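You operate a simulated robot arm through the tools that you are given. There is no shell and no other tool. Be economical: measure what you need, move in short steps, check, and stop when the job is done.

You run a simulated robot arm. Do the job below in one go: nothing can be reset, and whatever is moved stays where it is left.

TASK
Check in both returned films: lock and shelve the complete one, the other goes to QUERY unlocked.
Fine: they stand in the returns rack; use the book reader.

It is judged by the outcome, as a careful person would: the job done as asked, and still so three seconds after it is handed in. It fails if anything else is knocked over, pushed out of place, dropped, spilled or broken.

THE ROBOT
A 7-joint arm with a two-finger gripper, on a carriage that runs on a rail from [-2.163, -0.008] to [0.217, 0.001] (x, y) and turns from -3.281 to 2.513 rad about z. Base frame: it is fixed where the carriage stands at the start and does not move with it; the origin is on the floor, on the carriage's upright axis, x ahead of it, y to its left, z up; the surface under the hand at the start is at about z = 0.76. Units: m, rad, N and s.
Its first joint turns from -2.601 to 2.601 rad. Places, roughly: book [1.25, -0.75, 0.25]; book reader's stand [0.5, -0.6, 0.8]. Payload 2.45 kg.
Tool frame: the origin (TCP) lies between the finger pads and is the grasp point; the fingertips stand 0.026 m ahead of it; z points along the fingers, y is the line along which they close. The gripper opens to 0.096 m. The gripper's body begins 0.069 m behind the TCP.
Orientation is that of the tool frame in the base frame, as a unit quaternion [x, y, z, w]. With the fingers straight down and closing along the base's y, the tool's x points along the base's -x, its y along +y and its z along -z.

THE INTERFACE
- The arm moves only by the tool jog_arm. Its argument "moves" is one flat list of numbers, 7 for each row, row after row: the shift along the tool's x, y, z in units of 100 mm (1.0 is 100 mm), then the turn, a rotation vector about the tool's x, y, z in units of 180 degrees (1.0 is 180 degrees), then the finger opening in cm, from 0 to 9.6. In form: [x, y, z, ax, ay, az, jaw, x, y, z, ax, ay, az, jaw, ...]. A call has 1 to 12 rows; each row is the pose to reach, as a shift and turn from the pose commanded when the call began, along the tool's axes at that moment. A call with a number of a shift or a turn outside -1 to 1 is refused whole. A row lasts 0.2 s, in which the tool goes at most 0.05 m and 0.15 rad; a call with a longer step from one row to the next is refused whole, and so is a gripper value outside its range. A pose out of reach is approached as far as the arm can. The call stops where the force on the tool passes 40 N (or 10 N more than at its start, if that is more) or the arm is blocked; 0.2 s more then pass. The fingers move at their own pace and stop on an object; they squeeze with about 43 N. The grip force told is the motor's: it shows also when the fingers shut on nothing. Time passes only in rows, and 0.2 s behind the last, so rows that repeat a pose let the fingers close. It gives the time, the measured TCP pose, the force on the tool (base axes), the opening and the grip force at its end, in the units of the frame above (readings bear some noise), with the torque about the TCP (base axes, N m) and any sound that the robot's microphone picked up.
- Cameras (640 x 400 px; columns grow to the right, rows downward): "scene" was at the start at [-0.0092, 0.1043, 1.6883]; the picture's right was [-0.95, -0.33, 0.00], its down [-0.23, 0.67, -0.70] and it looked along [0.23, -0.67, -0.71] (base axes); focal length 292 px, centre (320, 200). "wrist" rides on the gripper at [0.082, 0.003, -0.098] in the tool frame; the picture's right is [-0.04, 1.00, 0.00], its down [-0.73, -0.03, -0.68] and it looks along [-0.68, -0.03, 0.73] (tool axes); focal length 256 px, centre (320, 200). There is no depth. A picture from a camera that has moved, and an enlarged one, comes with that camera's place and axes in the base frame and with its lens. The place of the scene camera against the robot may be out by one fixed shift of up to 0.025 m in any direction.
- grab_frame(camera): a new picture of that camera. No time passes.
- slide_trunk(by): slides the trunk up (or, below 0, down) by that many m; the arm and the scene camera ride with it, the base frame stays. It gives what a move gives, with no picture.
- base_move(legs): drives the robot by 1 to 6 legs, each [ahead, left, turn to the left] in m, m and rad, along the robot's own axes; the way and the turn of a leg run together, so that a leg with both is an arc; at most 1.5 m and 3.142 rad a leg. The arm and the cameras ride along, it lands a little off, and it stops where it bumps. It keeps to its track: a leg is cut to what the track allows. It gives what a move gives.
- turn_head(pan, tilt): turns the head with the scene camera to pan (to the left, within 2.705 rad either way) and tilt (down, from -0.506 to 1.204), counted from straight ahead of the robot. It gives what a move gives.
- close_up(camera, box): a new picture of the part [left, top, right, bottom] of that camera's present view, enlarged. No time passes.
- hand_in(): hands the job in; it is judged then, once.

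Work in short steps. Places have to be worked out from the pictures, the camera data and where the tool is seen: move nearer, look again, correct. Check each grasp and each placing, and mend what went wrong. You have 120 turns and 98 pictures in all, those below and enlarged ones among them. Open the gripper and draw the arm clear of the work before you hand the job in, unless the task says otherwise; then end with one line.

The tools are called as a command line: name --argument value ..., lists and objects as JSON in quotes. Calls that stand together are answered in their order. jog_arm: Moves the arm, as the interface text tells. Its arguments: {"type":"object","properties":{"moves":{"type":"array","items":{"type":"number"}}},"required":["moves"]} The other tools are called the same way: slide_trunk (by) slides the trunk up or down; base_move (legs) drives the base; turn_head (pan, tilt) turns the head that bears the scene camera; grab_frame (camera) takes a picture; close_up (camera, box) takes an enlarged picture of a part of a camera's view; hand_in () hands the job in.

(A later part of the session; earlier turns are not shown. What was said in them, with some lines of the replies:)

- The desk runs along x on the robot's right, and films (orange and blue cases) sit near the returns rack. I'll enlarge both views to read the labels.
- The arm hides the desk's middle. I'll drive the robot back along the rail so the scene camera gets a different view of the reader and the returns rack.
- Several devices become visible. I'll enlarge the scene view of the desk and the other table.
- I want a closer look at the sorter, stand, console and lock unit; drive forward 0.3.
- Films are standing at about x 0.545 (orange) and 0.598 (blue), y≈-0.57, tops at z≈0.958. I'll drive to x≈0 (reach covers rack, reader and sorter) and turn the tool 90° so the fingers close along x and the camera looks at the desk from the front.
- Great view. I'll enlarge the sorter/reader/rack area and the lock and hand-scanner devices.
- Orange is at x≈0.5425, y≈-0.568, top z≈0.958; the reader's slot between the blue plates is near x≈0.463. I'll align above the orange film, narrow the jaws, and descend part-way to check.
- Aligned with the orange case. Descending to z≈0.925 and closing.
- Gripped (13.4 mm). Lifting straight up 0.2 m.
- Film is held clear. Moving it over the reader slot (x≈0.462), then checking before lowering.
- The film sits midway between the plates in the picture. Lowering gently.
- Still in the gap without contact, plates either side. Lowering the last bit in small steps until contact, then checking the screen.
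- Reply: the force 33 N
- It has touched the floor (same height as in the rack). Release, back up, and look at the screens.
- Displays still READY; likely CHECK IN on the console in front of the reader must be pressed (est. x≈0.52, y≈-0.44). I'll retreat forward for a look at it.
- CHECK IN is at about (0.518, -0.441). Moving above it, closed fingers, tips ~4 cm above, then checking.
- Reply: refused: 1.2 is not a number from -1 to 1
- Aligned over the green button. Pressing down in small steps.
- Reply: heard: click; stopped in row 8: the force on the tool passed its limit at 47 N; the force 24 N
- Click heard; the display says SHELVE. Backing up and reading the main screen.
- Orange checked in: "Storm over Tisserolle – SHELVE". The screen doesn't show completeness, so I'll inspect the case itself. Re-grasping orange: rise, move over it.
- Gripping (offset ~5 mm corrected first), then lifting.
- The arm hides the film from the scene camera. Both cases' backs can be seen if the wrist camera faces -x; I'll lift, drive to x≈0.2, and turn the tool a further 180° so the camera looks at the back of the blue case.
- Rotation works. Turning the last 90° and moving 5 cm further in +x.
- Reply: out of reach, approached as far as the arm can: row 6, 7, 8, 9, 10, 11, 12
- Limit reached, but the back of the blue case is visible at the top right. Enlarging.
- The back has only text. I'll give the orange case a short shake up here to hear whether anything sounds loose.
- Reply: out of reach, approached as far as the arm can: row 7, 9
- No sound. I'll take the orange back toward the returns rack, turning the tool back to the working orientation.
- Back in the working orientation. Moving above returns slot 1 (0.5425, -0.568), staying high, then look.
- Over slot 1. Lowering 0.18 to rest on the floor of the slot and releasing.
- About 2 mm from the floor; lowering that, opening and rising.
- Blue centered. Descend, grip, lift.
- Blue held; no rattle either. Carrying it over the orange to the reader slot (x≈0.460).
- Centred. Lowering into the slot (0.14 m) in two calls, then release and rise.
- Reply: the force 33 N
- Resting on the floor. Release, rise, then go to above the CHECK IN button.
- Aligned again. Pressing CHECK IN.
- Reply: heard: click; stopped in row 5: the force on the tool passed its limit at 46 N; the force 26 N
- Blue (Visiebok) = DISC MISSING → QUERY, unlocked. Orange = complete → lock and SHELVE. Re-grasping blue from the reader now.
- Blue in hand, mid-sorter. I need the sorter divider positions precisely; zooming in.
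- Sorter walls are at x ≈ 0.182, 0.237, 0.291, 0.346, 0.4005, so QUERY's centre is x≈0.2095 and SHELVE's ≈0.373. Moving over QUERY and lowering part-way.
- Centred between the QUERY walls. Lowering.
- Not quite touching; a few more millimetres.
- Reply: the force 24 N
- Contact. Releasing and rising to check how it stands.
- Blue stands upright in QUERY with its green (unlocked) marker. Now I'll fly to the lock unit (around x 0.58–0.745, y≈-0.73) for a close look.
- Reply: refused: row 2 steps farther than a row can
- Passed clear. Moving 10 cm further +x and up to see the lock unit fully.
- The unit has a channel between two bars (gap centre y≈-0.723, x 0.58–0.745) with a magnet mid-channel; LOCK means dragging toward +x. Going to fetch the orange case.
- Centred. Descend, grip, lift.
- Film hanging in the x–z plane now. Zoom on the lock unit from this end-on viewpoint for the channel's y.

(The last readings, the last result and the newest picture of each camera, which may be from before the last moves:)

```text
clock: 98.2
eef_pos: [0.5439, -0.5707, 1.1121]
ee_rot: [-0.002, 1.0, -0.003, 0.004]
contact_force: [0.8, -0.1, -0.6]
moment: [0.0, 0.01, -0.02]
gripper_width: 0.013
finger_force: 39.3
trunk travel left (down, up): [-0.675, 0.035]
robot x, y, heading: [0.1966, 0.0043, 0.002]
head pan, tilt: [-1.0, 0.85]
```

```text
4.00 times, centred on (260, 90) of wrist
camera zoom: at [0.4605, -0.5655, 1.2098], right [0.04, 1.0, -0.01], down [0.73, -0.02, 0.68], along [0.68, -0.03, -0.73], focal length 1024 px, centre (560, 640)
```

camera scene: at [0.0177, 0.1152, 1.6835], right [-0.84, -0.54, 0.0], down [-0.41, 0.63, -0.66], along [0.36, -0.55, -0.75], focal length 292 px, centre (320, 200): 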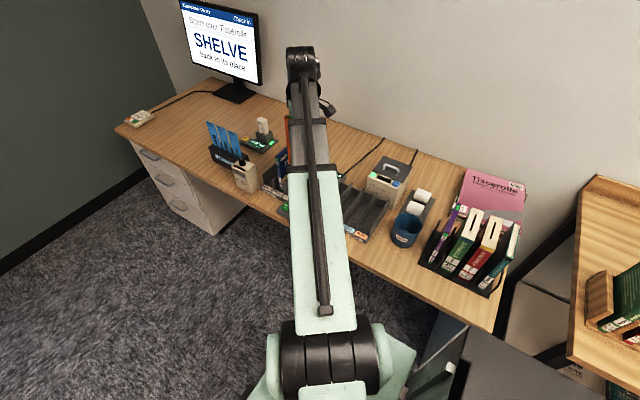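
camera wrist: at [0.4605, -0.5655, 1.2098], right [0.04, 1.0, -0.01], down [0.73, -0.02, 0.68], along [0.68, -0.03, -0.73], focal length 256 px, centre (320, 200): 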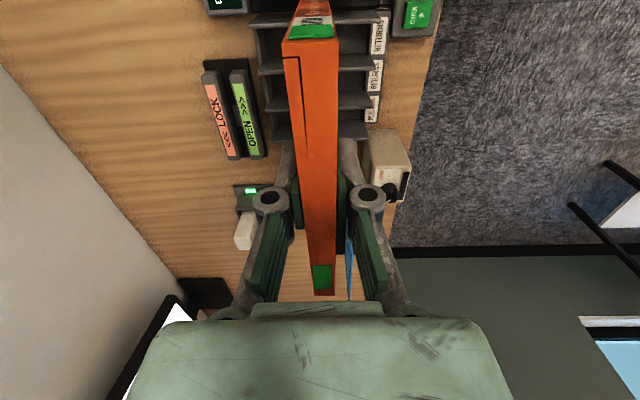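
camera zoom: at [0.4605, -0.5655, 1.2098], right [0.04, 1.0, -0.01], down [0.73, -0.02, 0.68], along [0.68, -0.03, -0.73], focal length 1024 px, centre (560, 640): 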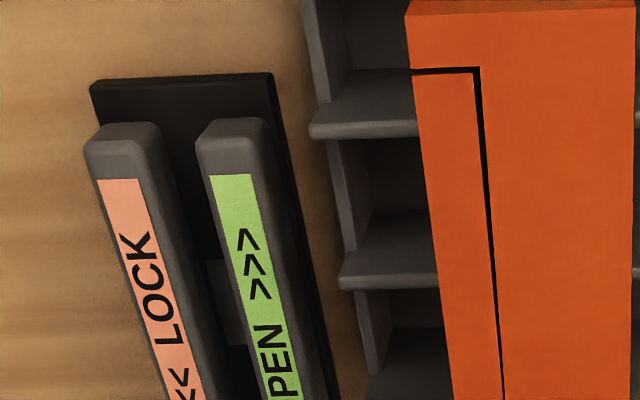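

Channel estimate y≈-0.722. Moving the film above the channel entrance (x≈0.585), film bottom well above, then re-measuring from nearly overhead.

jog_arm --moves '[-0.2, -0.4, 0, 0, 0, 0, 0.5, -0.41, -0.8, 0, 0, 0, 0, 0.5, -0.41, -1.0, 0, 0, 0, 0, 0.5, -0.41, -1.0, 0, 0, 0, 0, 0.5]'

jog_arm --moves '[0, -0.3, 0, 0, 0, 0, 0.5, 0, -0.51, 0, 0, 0, 0, 0.5, 0, -0.51, 0.3, 0, 0, 0, 0.5, 0, -0.51, 0.6, 0, 0, 0, 0.5, 0, -0.51, 0.6, 0, 0, 0, 0.5]'

close_up --camera "wrist" --box '[220, 0, 420, 125]'

```text
clock: 99.2
eef_pos: [0.5821, -0.6726, 1.1151]
ee_rot: [-0.001, 1.0, -0.004, 0.003]
contact_force: [-0.9, -0.2, -0.5]
moment: [-0.05, 0.04, 0.0]
gripper_width: 0.013
finger_force: 40.1
trunk travel left (down, up): [-0.675, 0.035]
robot x, y, heading: [0.1993, -0.0027, 0.005]
head pan, tilt: [-1.0, 0.85]
```

```text
clock: 100.4
eef_pos: [0.584, -0.7241, 1.0551]
ee_rot: [-0.001, 1.0, -0.003, 0.003]
contact_force: [0.4, -0.6, -1.9]
moment: [0.05, 0.01, 0.0]
gripper_width: 0.0132
finger_force: 39.2
trunk travel left (down, up): [-0.675, 0.035]
robot x, y, heading: [0.195, 0.0004, 0.0]
head pan, tilt: [-1.0, 0.85]
```

```text
3.20 times, centred on (320, 62) of wrist
camera zoom: at [0.5016, -0.7199, 1.1525], right [0.04, 1.0, -0.01], down [0.73, -0.02, 0.68], along [0.68, -0.03, -0.73], focal length 819 px, centre (320, 640)
```

zoom: 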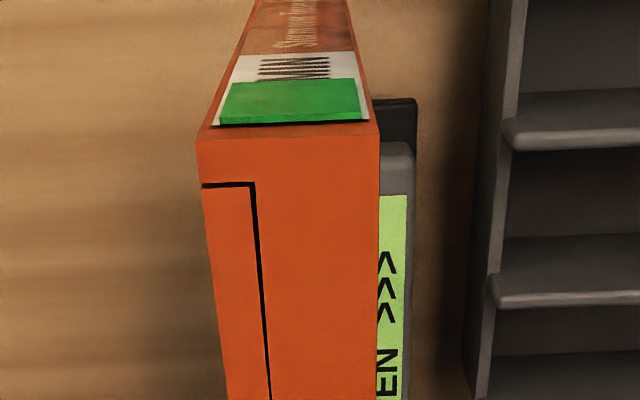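

Estimates agree on channel centre y≈-0.7225; film is at that y. Lowering gently into the channel entrance.

jog_arm --moves '[0, 0, 0.3, 0, 0, 0, 0.5, 0, 0, 0.6, 0, 0, 0, 0.5, 0, 0, 0.75, 0, 0, 0, 0.5, 0, 0, 0.85, 0, 0, 0, 0.5, 0, 0, 0.92, 0, 0, 0, 0.5, 0, 0, 0.98, 0, 0, 0, 0.5, 0, 0, 0.98, 0, 0, 0, 0.5]'

grab_frame --camera "wrist"

```text
clock: 102.0
eef_pos: [0.5849, -0.7229, 0.9562]
ee_rot: [0.0, 1.0, -0.003, 0.004]
contact_force: [-0.3, -0.1, -1.2]
moment: [-0.02, 0.0, 0.0]
gripper_width: 0.0131
finger_force: 39.6
trunk travel left (down, up): [-0.675, 0.035]
robot x, y, heading: [0.1996, -0.0038, 0.005]
head pan, tilt: [-1.0, 0.85]
```

```text
39 pictures are left
camera wrist: at [0.5028, -0.7181, 1.0534], right [0.04, 1.0, -0.01], down [0.73, -0.02, 0.68], along [0.68, -0.03, -0.73], focal length 256 px, centre (320, 200)
```

wrist: 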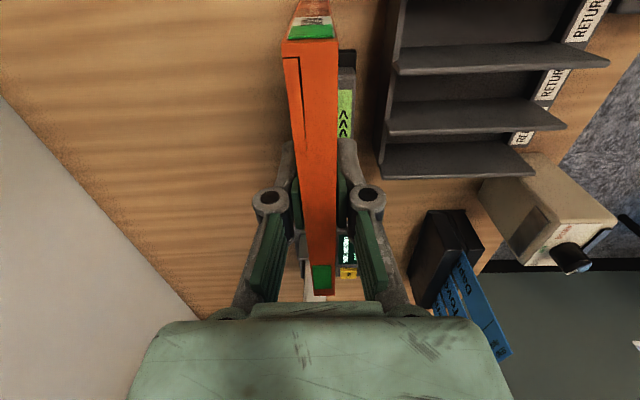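

No contact with the bottom edge near bar-top level. Continue down in small steps.

jog_arm --moves '[0, 0, 0.06, 0, 0, 0, 0.5, 0, 0, 0.12, 0, 0, 0, 0.5, 0, 0, 0.17, 0, 0, 0, 0.5, 0, 0, 0.21, 0, 0, 0, 0.5, 0, 0, 0.24, 0, 0, 0, 0.5, 0, 0, 0.27, 0, 0, 0, 0.5]'

```text
clock: 103.4
eef_pos: [0.5848, -0.7209, 0.9314]
ee_rot: [-0.001, 1.0, -0.005, 0.004]
contact_force: [0.1, 0.2, 32.4]
moment: [-0.03, 0.09, 0.05]
gripper_width: 0.0131
finger_force: 40.1
trunk travel left (down, up): [-0.675, 0.035]
robot x, y, heading: [0.2009, 0.0011, -0.001]
head pan, tilt: [-1.0, 0.85]
```

On the channel floor (bottom ≈0.771). Lifting 3 mm and sweeping toward +x (LOCK).

jog_arm --moves '[0, 0, -0.04, 0, 0, 0, 0.5, -0.1, 0, -0.04, 0, 0, 0, 0.5, -0.2, 0, -0.04, 0, 0, 0, 0.5, -0.3, 0, -0.04, 0, 0, 0, 0.5, -0.4, 0, -0.04, 0, 0, 0, 0.5, -0.5, 0, -0.04, 0, 0, 0, 0.5, -0.6, 0, -0.04, 0, 0, 0, 0.5, -0.7, 0, -0.04, 0, 0, 0, 0.5, -0.8, 0, -0.04, 0, 0, 0, 0.5, -0.9, 0, -0.04, 0, 0, 0, 0.5, -1.0, 0, -0.04, 0, 0, 0, 0.5]'

grab_frame --camera "wrist"

```text
clock: 105.8
eef_pos: [0.6869, -0.7215, 0.9353]
ee_rot: [0.0, 1.0, -0.004, 0.003]
contact_force: [-0.3, -0.2, -0.4]
moment: [0.0, 0.01, -0.01]
gripper_width: 0.0131
finger_force: 39.4
trunk travel left (down, up): [-0.675, 0.035]
robot x, y, heading: [0.198, -0.0002, 0.002]
head pan, tilt: [-1.0, 0.85]
```

```text
38 pictures are left
camera wrist: at [0.6046, -0.7174, 1.0314], right [0.04, 1.0, -0.01], down [0.73, -0.02, 0.68], along [0.68, -0.03, -0.73], focal length 256 px, centre (320, 200)
```

wrist: 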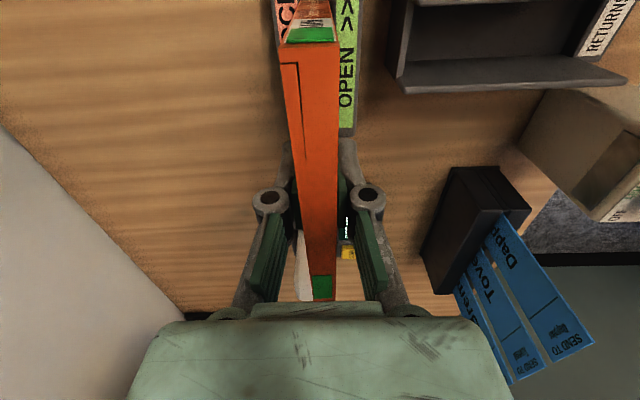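

No click yet, marker still green. Continuing 4 cm.

jog_arm --moves '[-0.1, 0, 0, 0, 0, 0, 0.5, -0.2, 0, 0, 0, 0, 0, 0.5, -0.3, 0, 0, 0, 0, 0, 0.5, -0.4, 0, 0, 0, 0, 0, 0.5]'

close_up --camera "wrist" --box '[240, 200, 400, 310]'

```text
clock: 106.8
eef_pos: [0.7261, -0.7226, 0.9345]
ee_rot: [-0.001, 1.0, -0.002, 0.003]
contact_force: [0.0, -0.6, -0.4]
moment: [0.0, 0.0, 0.02]
gripper_width: 0.013
finger_force: 40.0
trunk travel left (down, up): [-0.675, 0.035]
robot x, y, heading: [0.1996, -0.0009, -0.001]
head pan, tilt: [-1.0, 0.85]
```

```text
3.64 times, centred on (320, 255) of wrist
camera zoom: at [0.6441, -0.7184, 1.0316], right [0.04, 1.0, -0.01], down [0.73, -0.02, 0.68], along [0.68, -0.03, -0.73], focal length 931 px, centre (320, 0)
```

zoom: 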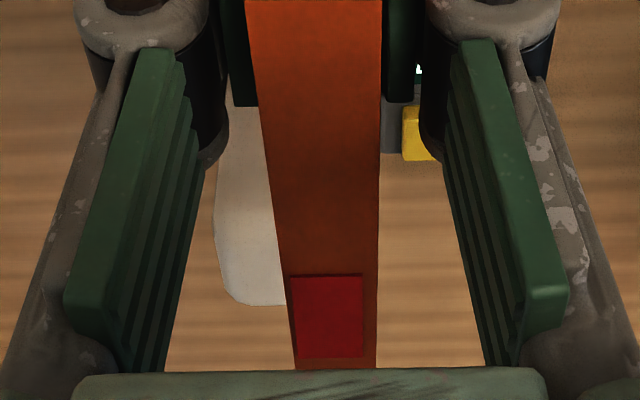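

The marker turned red: locked. Lifting straight out of the channel (no backward drag).

jog_arm --moves '[0, 0, -0.2, 0, 0, 0, 0.5, 0, 0, -0.5, 0, 0, 0, 0.5, 0, 0, -0.9, 0, 0, 0, 0.5, 0, 0, -1.0, 0, 0, 0, 0.5]'

jog_arm --moves '[0, 0.4, -0.25, 0, 0, 0, 0.5, 0, 0.8, -0.5, 0, 0, 0, 0.5, 0, 1.0, -0.8, 0, 0, 0, 0.5, 0, 1.0, -0.8, 0, 0, 0, 0.5]'

jog_arm --moves '[0.1, 0, 0, 0, 0, 0.0455, 0.5, 0.2, 0, 0, 0, 0, 0.091, 0.5, 0.3, 0, 0, 0, 0, 0.1365, 0.5, 0.4, 0, 0, 0, 0, 0.182, 0.5, 0.5, 0, 0, 0, 0, 0.2275, 0.5, 0.6, 0, 0, 0, 0, 0.273, 0.5, 0.7, 0, 0, 0, 0, 0.3185, 0.5, 0.8, 0, 0, 0, 0, 0.364, 0.5, 0.9, 0, 0, 0, 0, 0.4095, 0.5, 1.0, 0, 0, 0, 0, 0.455, 0.5, 1.0, 0, 0, 0, 0, 0.5, 0.5, 1.0, 0, 0, 0, 0, 0.5, 0.5]'

grab_frame --camera "wrist"

```text
clock: 107.8
eef_pos: [0.7272, -0.7218, 1.0343]
ee_rot: [-0.001, 1.0, -0.004, 0.003]
contact_force: [0.1, 0.4, -0.5]
moment: [-0.02, -0.03, 0.03]
gripper_width: 0.0131
finger_force: 40.0
trunk travel left (down, up): [-0.675, 0.035]
robot x, y, heading: [0.1967, -0.0014, 0.002]
head pan, tilt: [-1.0, 0.85]
```

```text
clock: 108.8
eef_pos: [0.7255, -0.6203, 1.1126]
ee_rot: [-0.001, 1.0, -0.004, 0.004]
contact_force: [0.3, -0.3, -1.1]
moment: [-0.01, -0.03, -0.01]
gripper_width: 0.0133
finger_force: 40.0
trunk travel left (down, up): [-0.675, 0.035]
robot x, y, heading: [0.1949, -0.0001, 0.003]
head pan, tilt: [-1.0, 0.85]
```

```text
clock: 111.4
eef_pos: [0.6241, -0.6217, 1.1118]
ee_rot: [0.707, 0.707, 0.0, 0.006]
contact_force: [-0.6, 0.2, -1.7]
moment: [0.03, 0.01, 0.0]
gripper_width: 0.013
finger_force: 39.5
trunk travel left (down, up): [-0.675, 0.035]
robot x, y, heading: [0.1976, -0.0012, 0.004]
head pan, tilt: [-1.0, 0.85]
```

```text
36 pictures are left
camera wrist: at [0.6266, -0.5385, 1.2096], right [1.0, -0.04, 0.01], down [-0.03, -0.73, 0.68], along [-0.02, -0.68, -0.73], focal length 256 px, centre (320, 200)
```

wrist: 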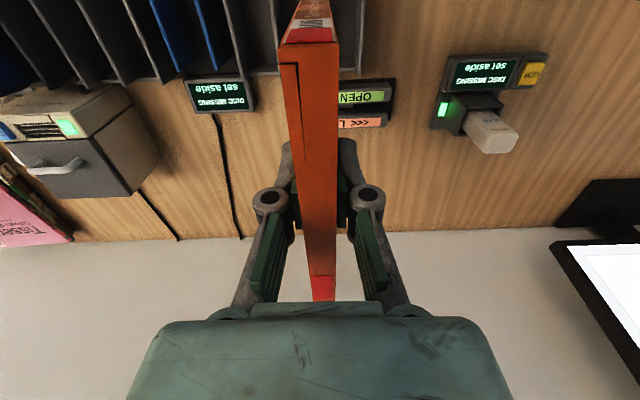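

Both markers are red now. Carrying it to SHELVE (x≈0.373, y≈-0.568).

jog_arm --moves '[0.25, -0.4, 0, 0, 0, 0, 0.5, 0.53, -0.8, 0, 0, 0, 0, 0.5, 0.53, -1.0, 0, 0, 0, 0, 0.5]'

jog_arm --moves '[0, -0.4, 0, 0, 0, 0, 0.5, 0, -0.8, 0, 0, 0, 0, 0.5, 0, -1.0, 0, 0, 0, 0, 0.5]'

jog_arm --moves '[0, -0.3, 0, 0, 0, 0, 0.5, 0, -0.51, 0, 0, 0, 0, 0.5, 0, -0.51, 0.4, 0, 0, 0, 0.5, 0, -0.51, 0.8, 0, 0, 0, 0.5, 0, -0.51, 0.8, 0, 0, 0, 0.5]'

grab_frame --camera "wrist"

```text
clock: 112.2
eef_pos: [0.525, -0.5686, 1.1116]
ee_rot: [0.706, 0.708, 0.0, 0.006]
contact_force: [-0.1, 0.2, -0.9]
moment: [0.0, 0.0, 0.01]
gripper_width: 0.0132
finger_force: 39.4
trunk travel left (down, up): [-0.675, 0.035]
robot x, y, heading: [0.1993, -0.0, 0.003]
head pan, tilt: [-1.0, 0.85]
```

```text
clock: 113.0
eef_pos: [0.4246, -0.5673, 1.1119]
ee_rot: [0.705, 0.709, -0.001, 0.005]
contact_force: [-0.7, -1.0, 0.5]
moment: [-0.01, -0.03, -0.01]
gripper_width: 0.0128
finger_force: 39.4
trunk travel left (down, up): [-0.675, 0.035]
robot x, y, heading: [0.1951, -0.0003, 0.001]
head pan, tilt: [-1.0, 0.85]
```

```text
clock: 114.2
eef_pos: [0.3742, -0.5706, 1.0298]
ee_rot: [0.707, 0.708, 0.0, 0.005]
contact_force: [-0.7, 0.9, -0.1]
moment: [0.0, 0.04, 0.03]
gripper_width: 0.0131
finger_force: 40.1
trunk travel left (down, up): [-0.675, 0.035]
robot x, y, heading: [0.1989, 0.0005, -0.002]
head pan, tilt: [-1.0, 0.85]
```

```text
35 pictures are left
camera wrist: at [0.3773, -0.4875, 1.1267], right [1.0, -0.04, 0.01], down [-0.03, -0.73, 0.68], along [-0.02, -0.68, -0.73], focal length 256 px, centre (320, 200)
```

wrist: 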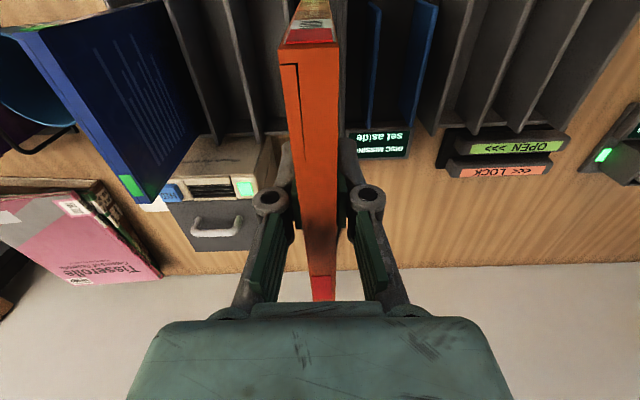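

Centred in the SHELVE slot. Lowering to the floor.

jog_arm --moves '[0, 0, 0.2, 0, 0, 0, 0.5, 0, 0, 0.4, 0, 0, 0, 0.5, 0, 0, 0.6, 0, 0, 0, 0.5, 0, 0, 0.8, 0, 0, 0, 0.5, 0, 0, 0.92, 0, 0, 0, 0.5, 0, 0, 0.97, 0, 0, 0, 0.5, 0, 0, 0.99, 0, 0, 0, 0.5, 0, 0, 1.0, 0, 0, 0, 0.5, 0, 0, 1.0, 0, 0, 0, 0.5]'

```text
clock: 116.2
eef_pos: [0.3747, -0.571, 0.9305]
ee_rot: [0.706, 0.708, 0.0, 0.004]
contact_force: [0.5, -0.5, -0.4]
moment: [0.01, 0.03, 0.02]
gripper_width: 0.013
finger_force: 40.2
trunk travel left (down, up): [-0.675, 0.035]
robot x, y, heading: [0.1985, 0.0015, 0.001]
head pan, tilt: [-1.0, 0.85]
```

jog_arm --moves '[0, 0, 0.02, 0, 0, 0, 0.5, 0, 0, 0.04, 0, 0, 0, 0.5, 0, 0, 0.06, 0, 0, 0, 0.5, 0, 0, 0.075, 0, 0, 0, 0.5, 0, 0, 0.085, 0, 0, 0, 0.5]'

```text
clock: 117.4
eef_pos: [0.3754, -0.5686, 0.9247]
ee_rot: [0.707, 0.707, -0.002, 0.006]
contact_force: [-1.4, -2.1, 31.6]
moment: [0.01, -0.08, 0.0]
gripper_width: 0.0133
finger_force: 39.4
trunk travel left (down, up): [-0.675, 0.035]
robot x, y, heading: [0.1988, -0.0005, 0.0]
head pan, tilt: [-1.0, 0.85]
```

Touched down. Releasing, rising clear, and moving forward off the desk area for a check.

jog_arm --moves '[0, 0, -0.03, 0, 0, 0, 0.5, 0, 0, -0.03, 0, 0, 0, 2, 0, 0, -0.03, 0, 0, 0, 3.5, 0, 0, -0.4, 0, 0, 0, 3.5, 0, 0, -0.8, 0, 0, 0, 3.5, 0, 0, -1.0, 0, 0, 0, 3.5, 0, 0, -1.0, 0, 0, 0, 3.5]'

jog_arm --moves '[0.3, 0, -0.3, 0, 0, 0, 3.5, 0.6, 0, -0.6, 0, 0, 0, 3.5, 0.6, 0, -1.0, 0, 0, 0, 3.5, 0.6, 0, -1.0, 0, 0, 0, 3.5]'

grab_frame --camera "wrist"

grab_frame --camera "scene"

```text
clock: 119.0
eef_pos: [0.3735, -0.5681, 1.0226]
ee_rot: [0.706, 0.708, 0.001, 0.005]
contact_force: [0.0, 0.3, -0.5]
moment: [-0.01, 0.0, 0.01]
gripper_width: 0.0352
finger_force: 0.1
trunk travel left (down, up): [-0.675, 0.035]
robot x, y, heading: [0.2001, 0.0002, 0.004]
head pan, tilt: [-1.0, 0.85]
```

```text
clock: 120.0
eef_pos: [0.3728, -0.508, 1.1211]
ee_rot: [0.707, 0.707, 0.0, 0.006]
contact_force: [0.7, -0.8, -0.1]
moment: [0.0, 0.01, 0.01]
gripper_width: 0.0351
finger_force: 0.0
trunk travel left (down, up): [-0.675, 0.035]
robot x, y, heading: [0.2029, 0.001, -0.004]
head pan, tilt: [-1.0, 0.85]
```

```text
34 pictures are left
camera wrist: at [0.3753, -0.426, 1.219], right [1.0, -0.04, 0.01], down [-0.03, -0.73, 0.68], along [-0.02, -0.68, -0.73], focal length 256 px, centre (320, 200)
```

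wrist: 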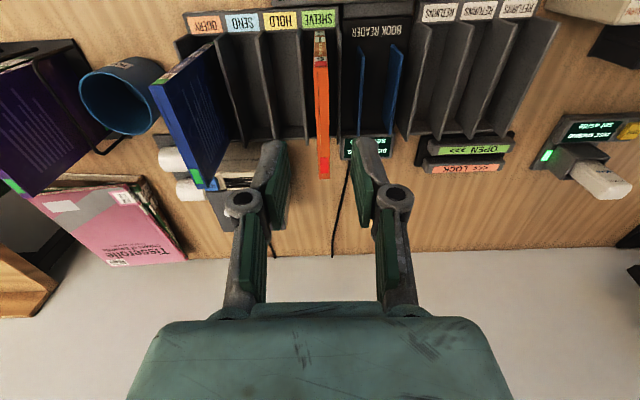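

```text
33 pictures are left
camera scene: at [0.2051, 0.1159, 1.6835], right [-0.84, -0.54, 0.0], down [-0.41, 0.63, -0.66], along [0.36, -0.55, -0.75], focal length 292 px, centre (320, 200)
```

scene: 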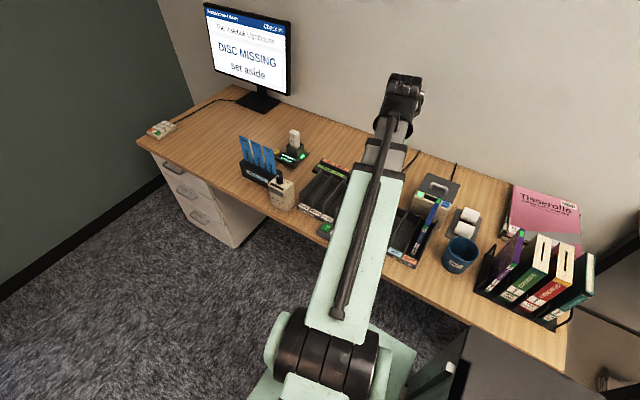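

Both films stand in their slots. One enlarged check of the markers.

close_up --camera "wrist" --box '[140, 0, 400, 200]'

```text
2.00 times, centred on (270, 100) of wrist
camera zoom: at [0.3753, -0.426, 1.219], right [1.0, -0.04, 0.01], down [-0.03, -0.73, 0.68], along [-0.02, -0.68, -0.73], focal length 512 px, centre (420, 400)
```

zoom: 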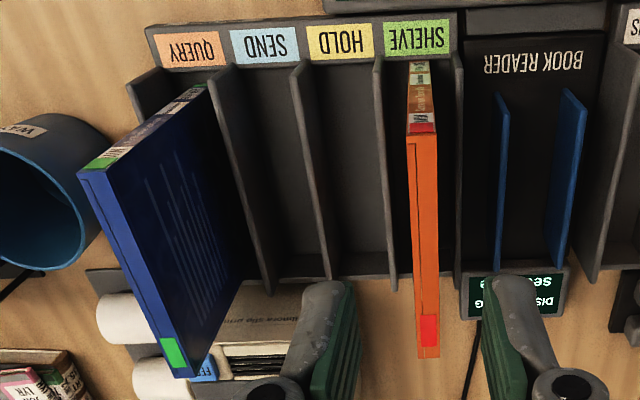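

Orange is locked (red) in SHELVE; blue is unlocked (green) in QUERY. Raising the arm clear with the gripper open, then handing in.

jog_arm --moves '[0.2, 0, -0.4, 0, 0, 0, 9, 0.4, 0, -0.8, 0, 0, 0, 9, 0.4, 0, -0.8, 0, 0, 0, 9]'

hand_in

```text
clock: 120.8
eef_pos: [0.3714, -0.4724, 1.1907]
ee_rot: [0.706, 0.708, -0.001, 0.007]
contact_force: [0.7, -1.0, 0.1]
moment: [-0.02, 0.04, 0.02]
gripper_width: 0.0899
finger_force: 0.0
out of reach, approached as far as the arm can: row 2, 3
trunk travel left (down, up): [-0.675, 0.035]
robot x, y, heading: [0.2007, -0.0002, 0.004]
head pan, tilt: [-1.0, 0.85]
```

```text
The job is handed in.
```

Both films are checked in on the book reader: "Storm over Tisserolle" (complete) is locked and in SHELVE, and "The Visiebok Lighthouse" (screen said DISC MISSING) is unlocked in QUERY.
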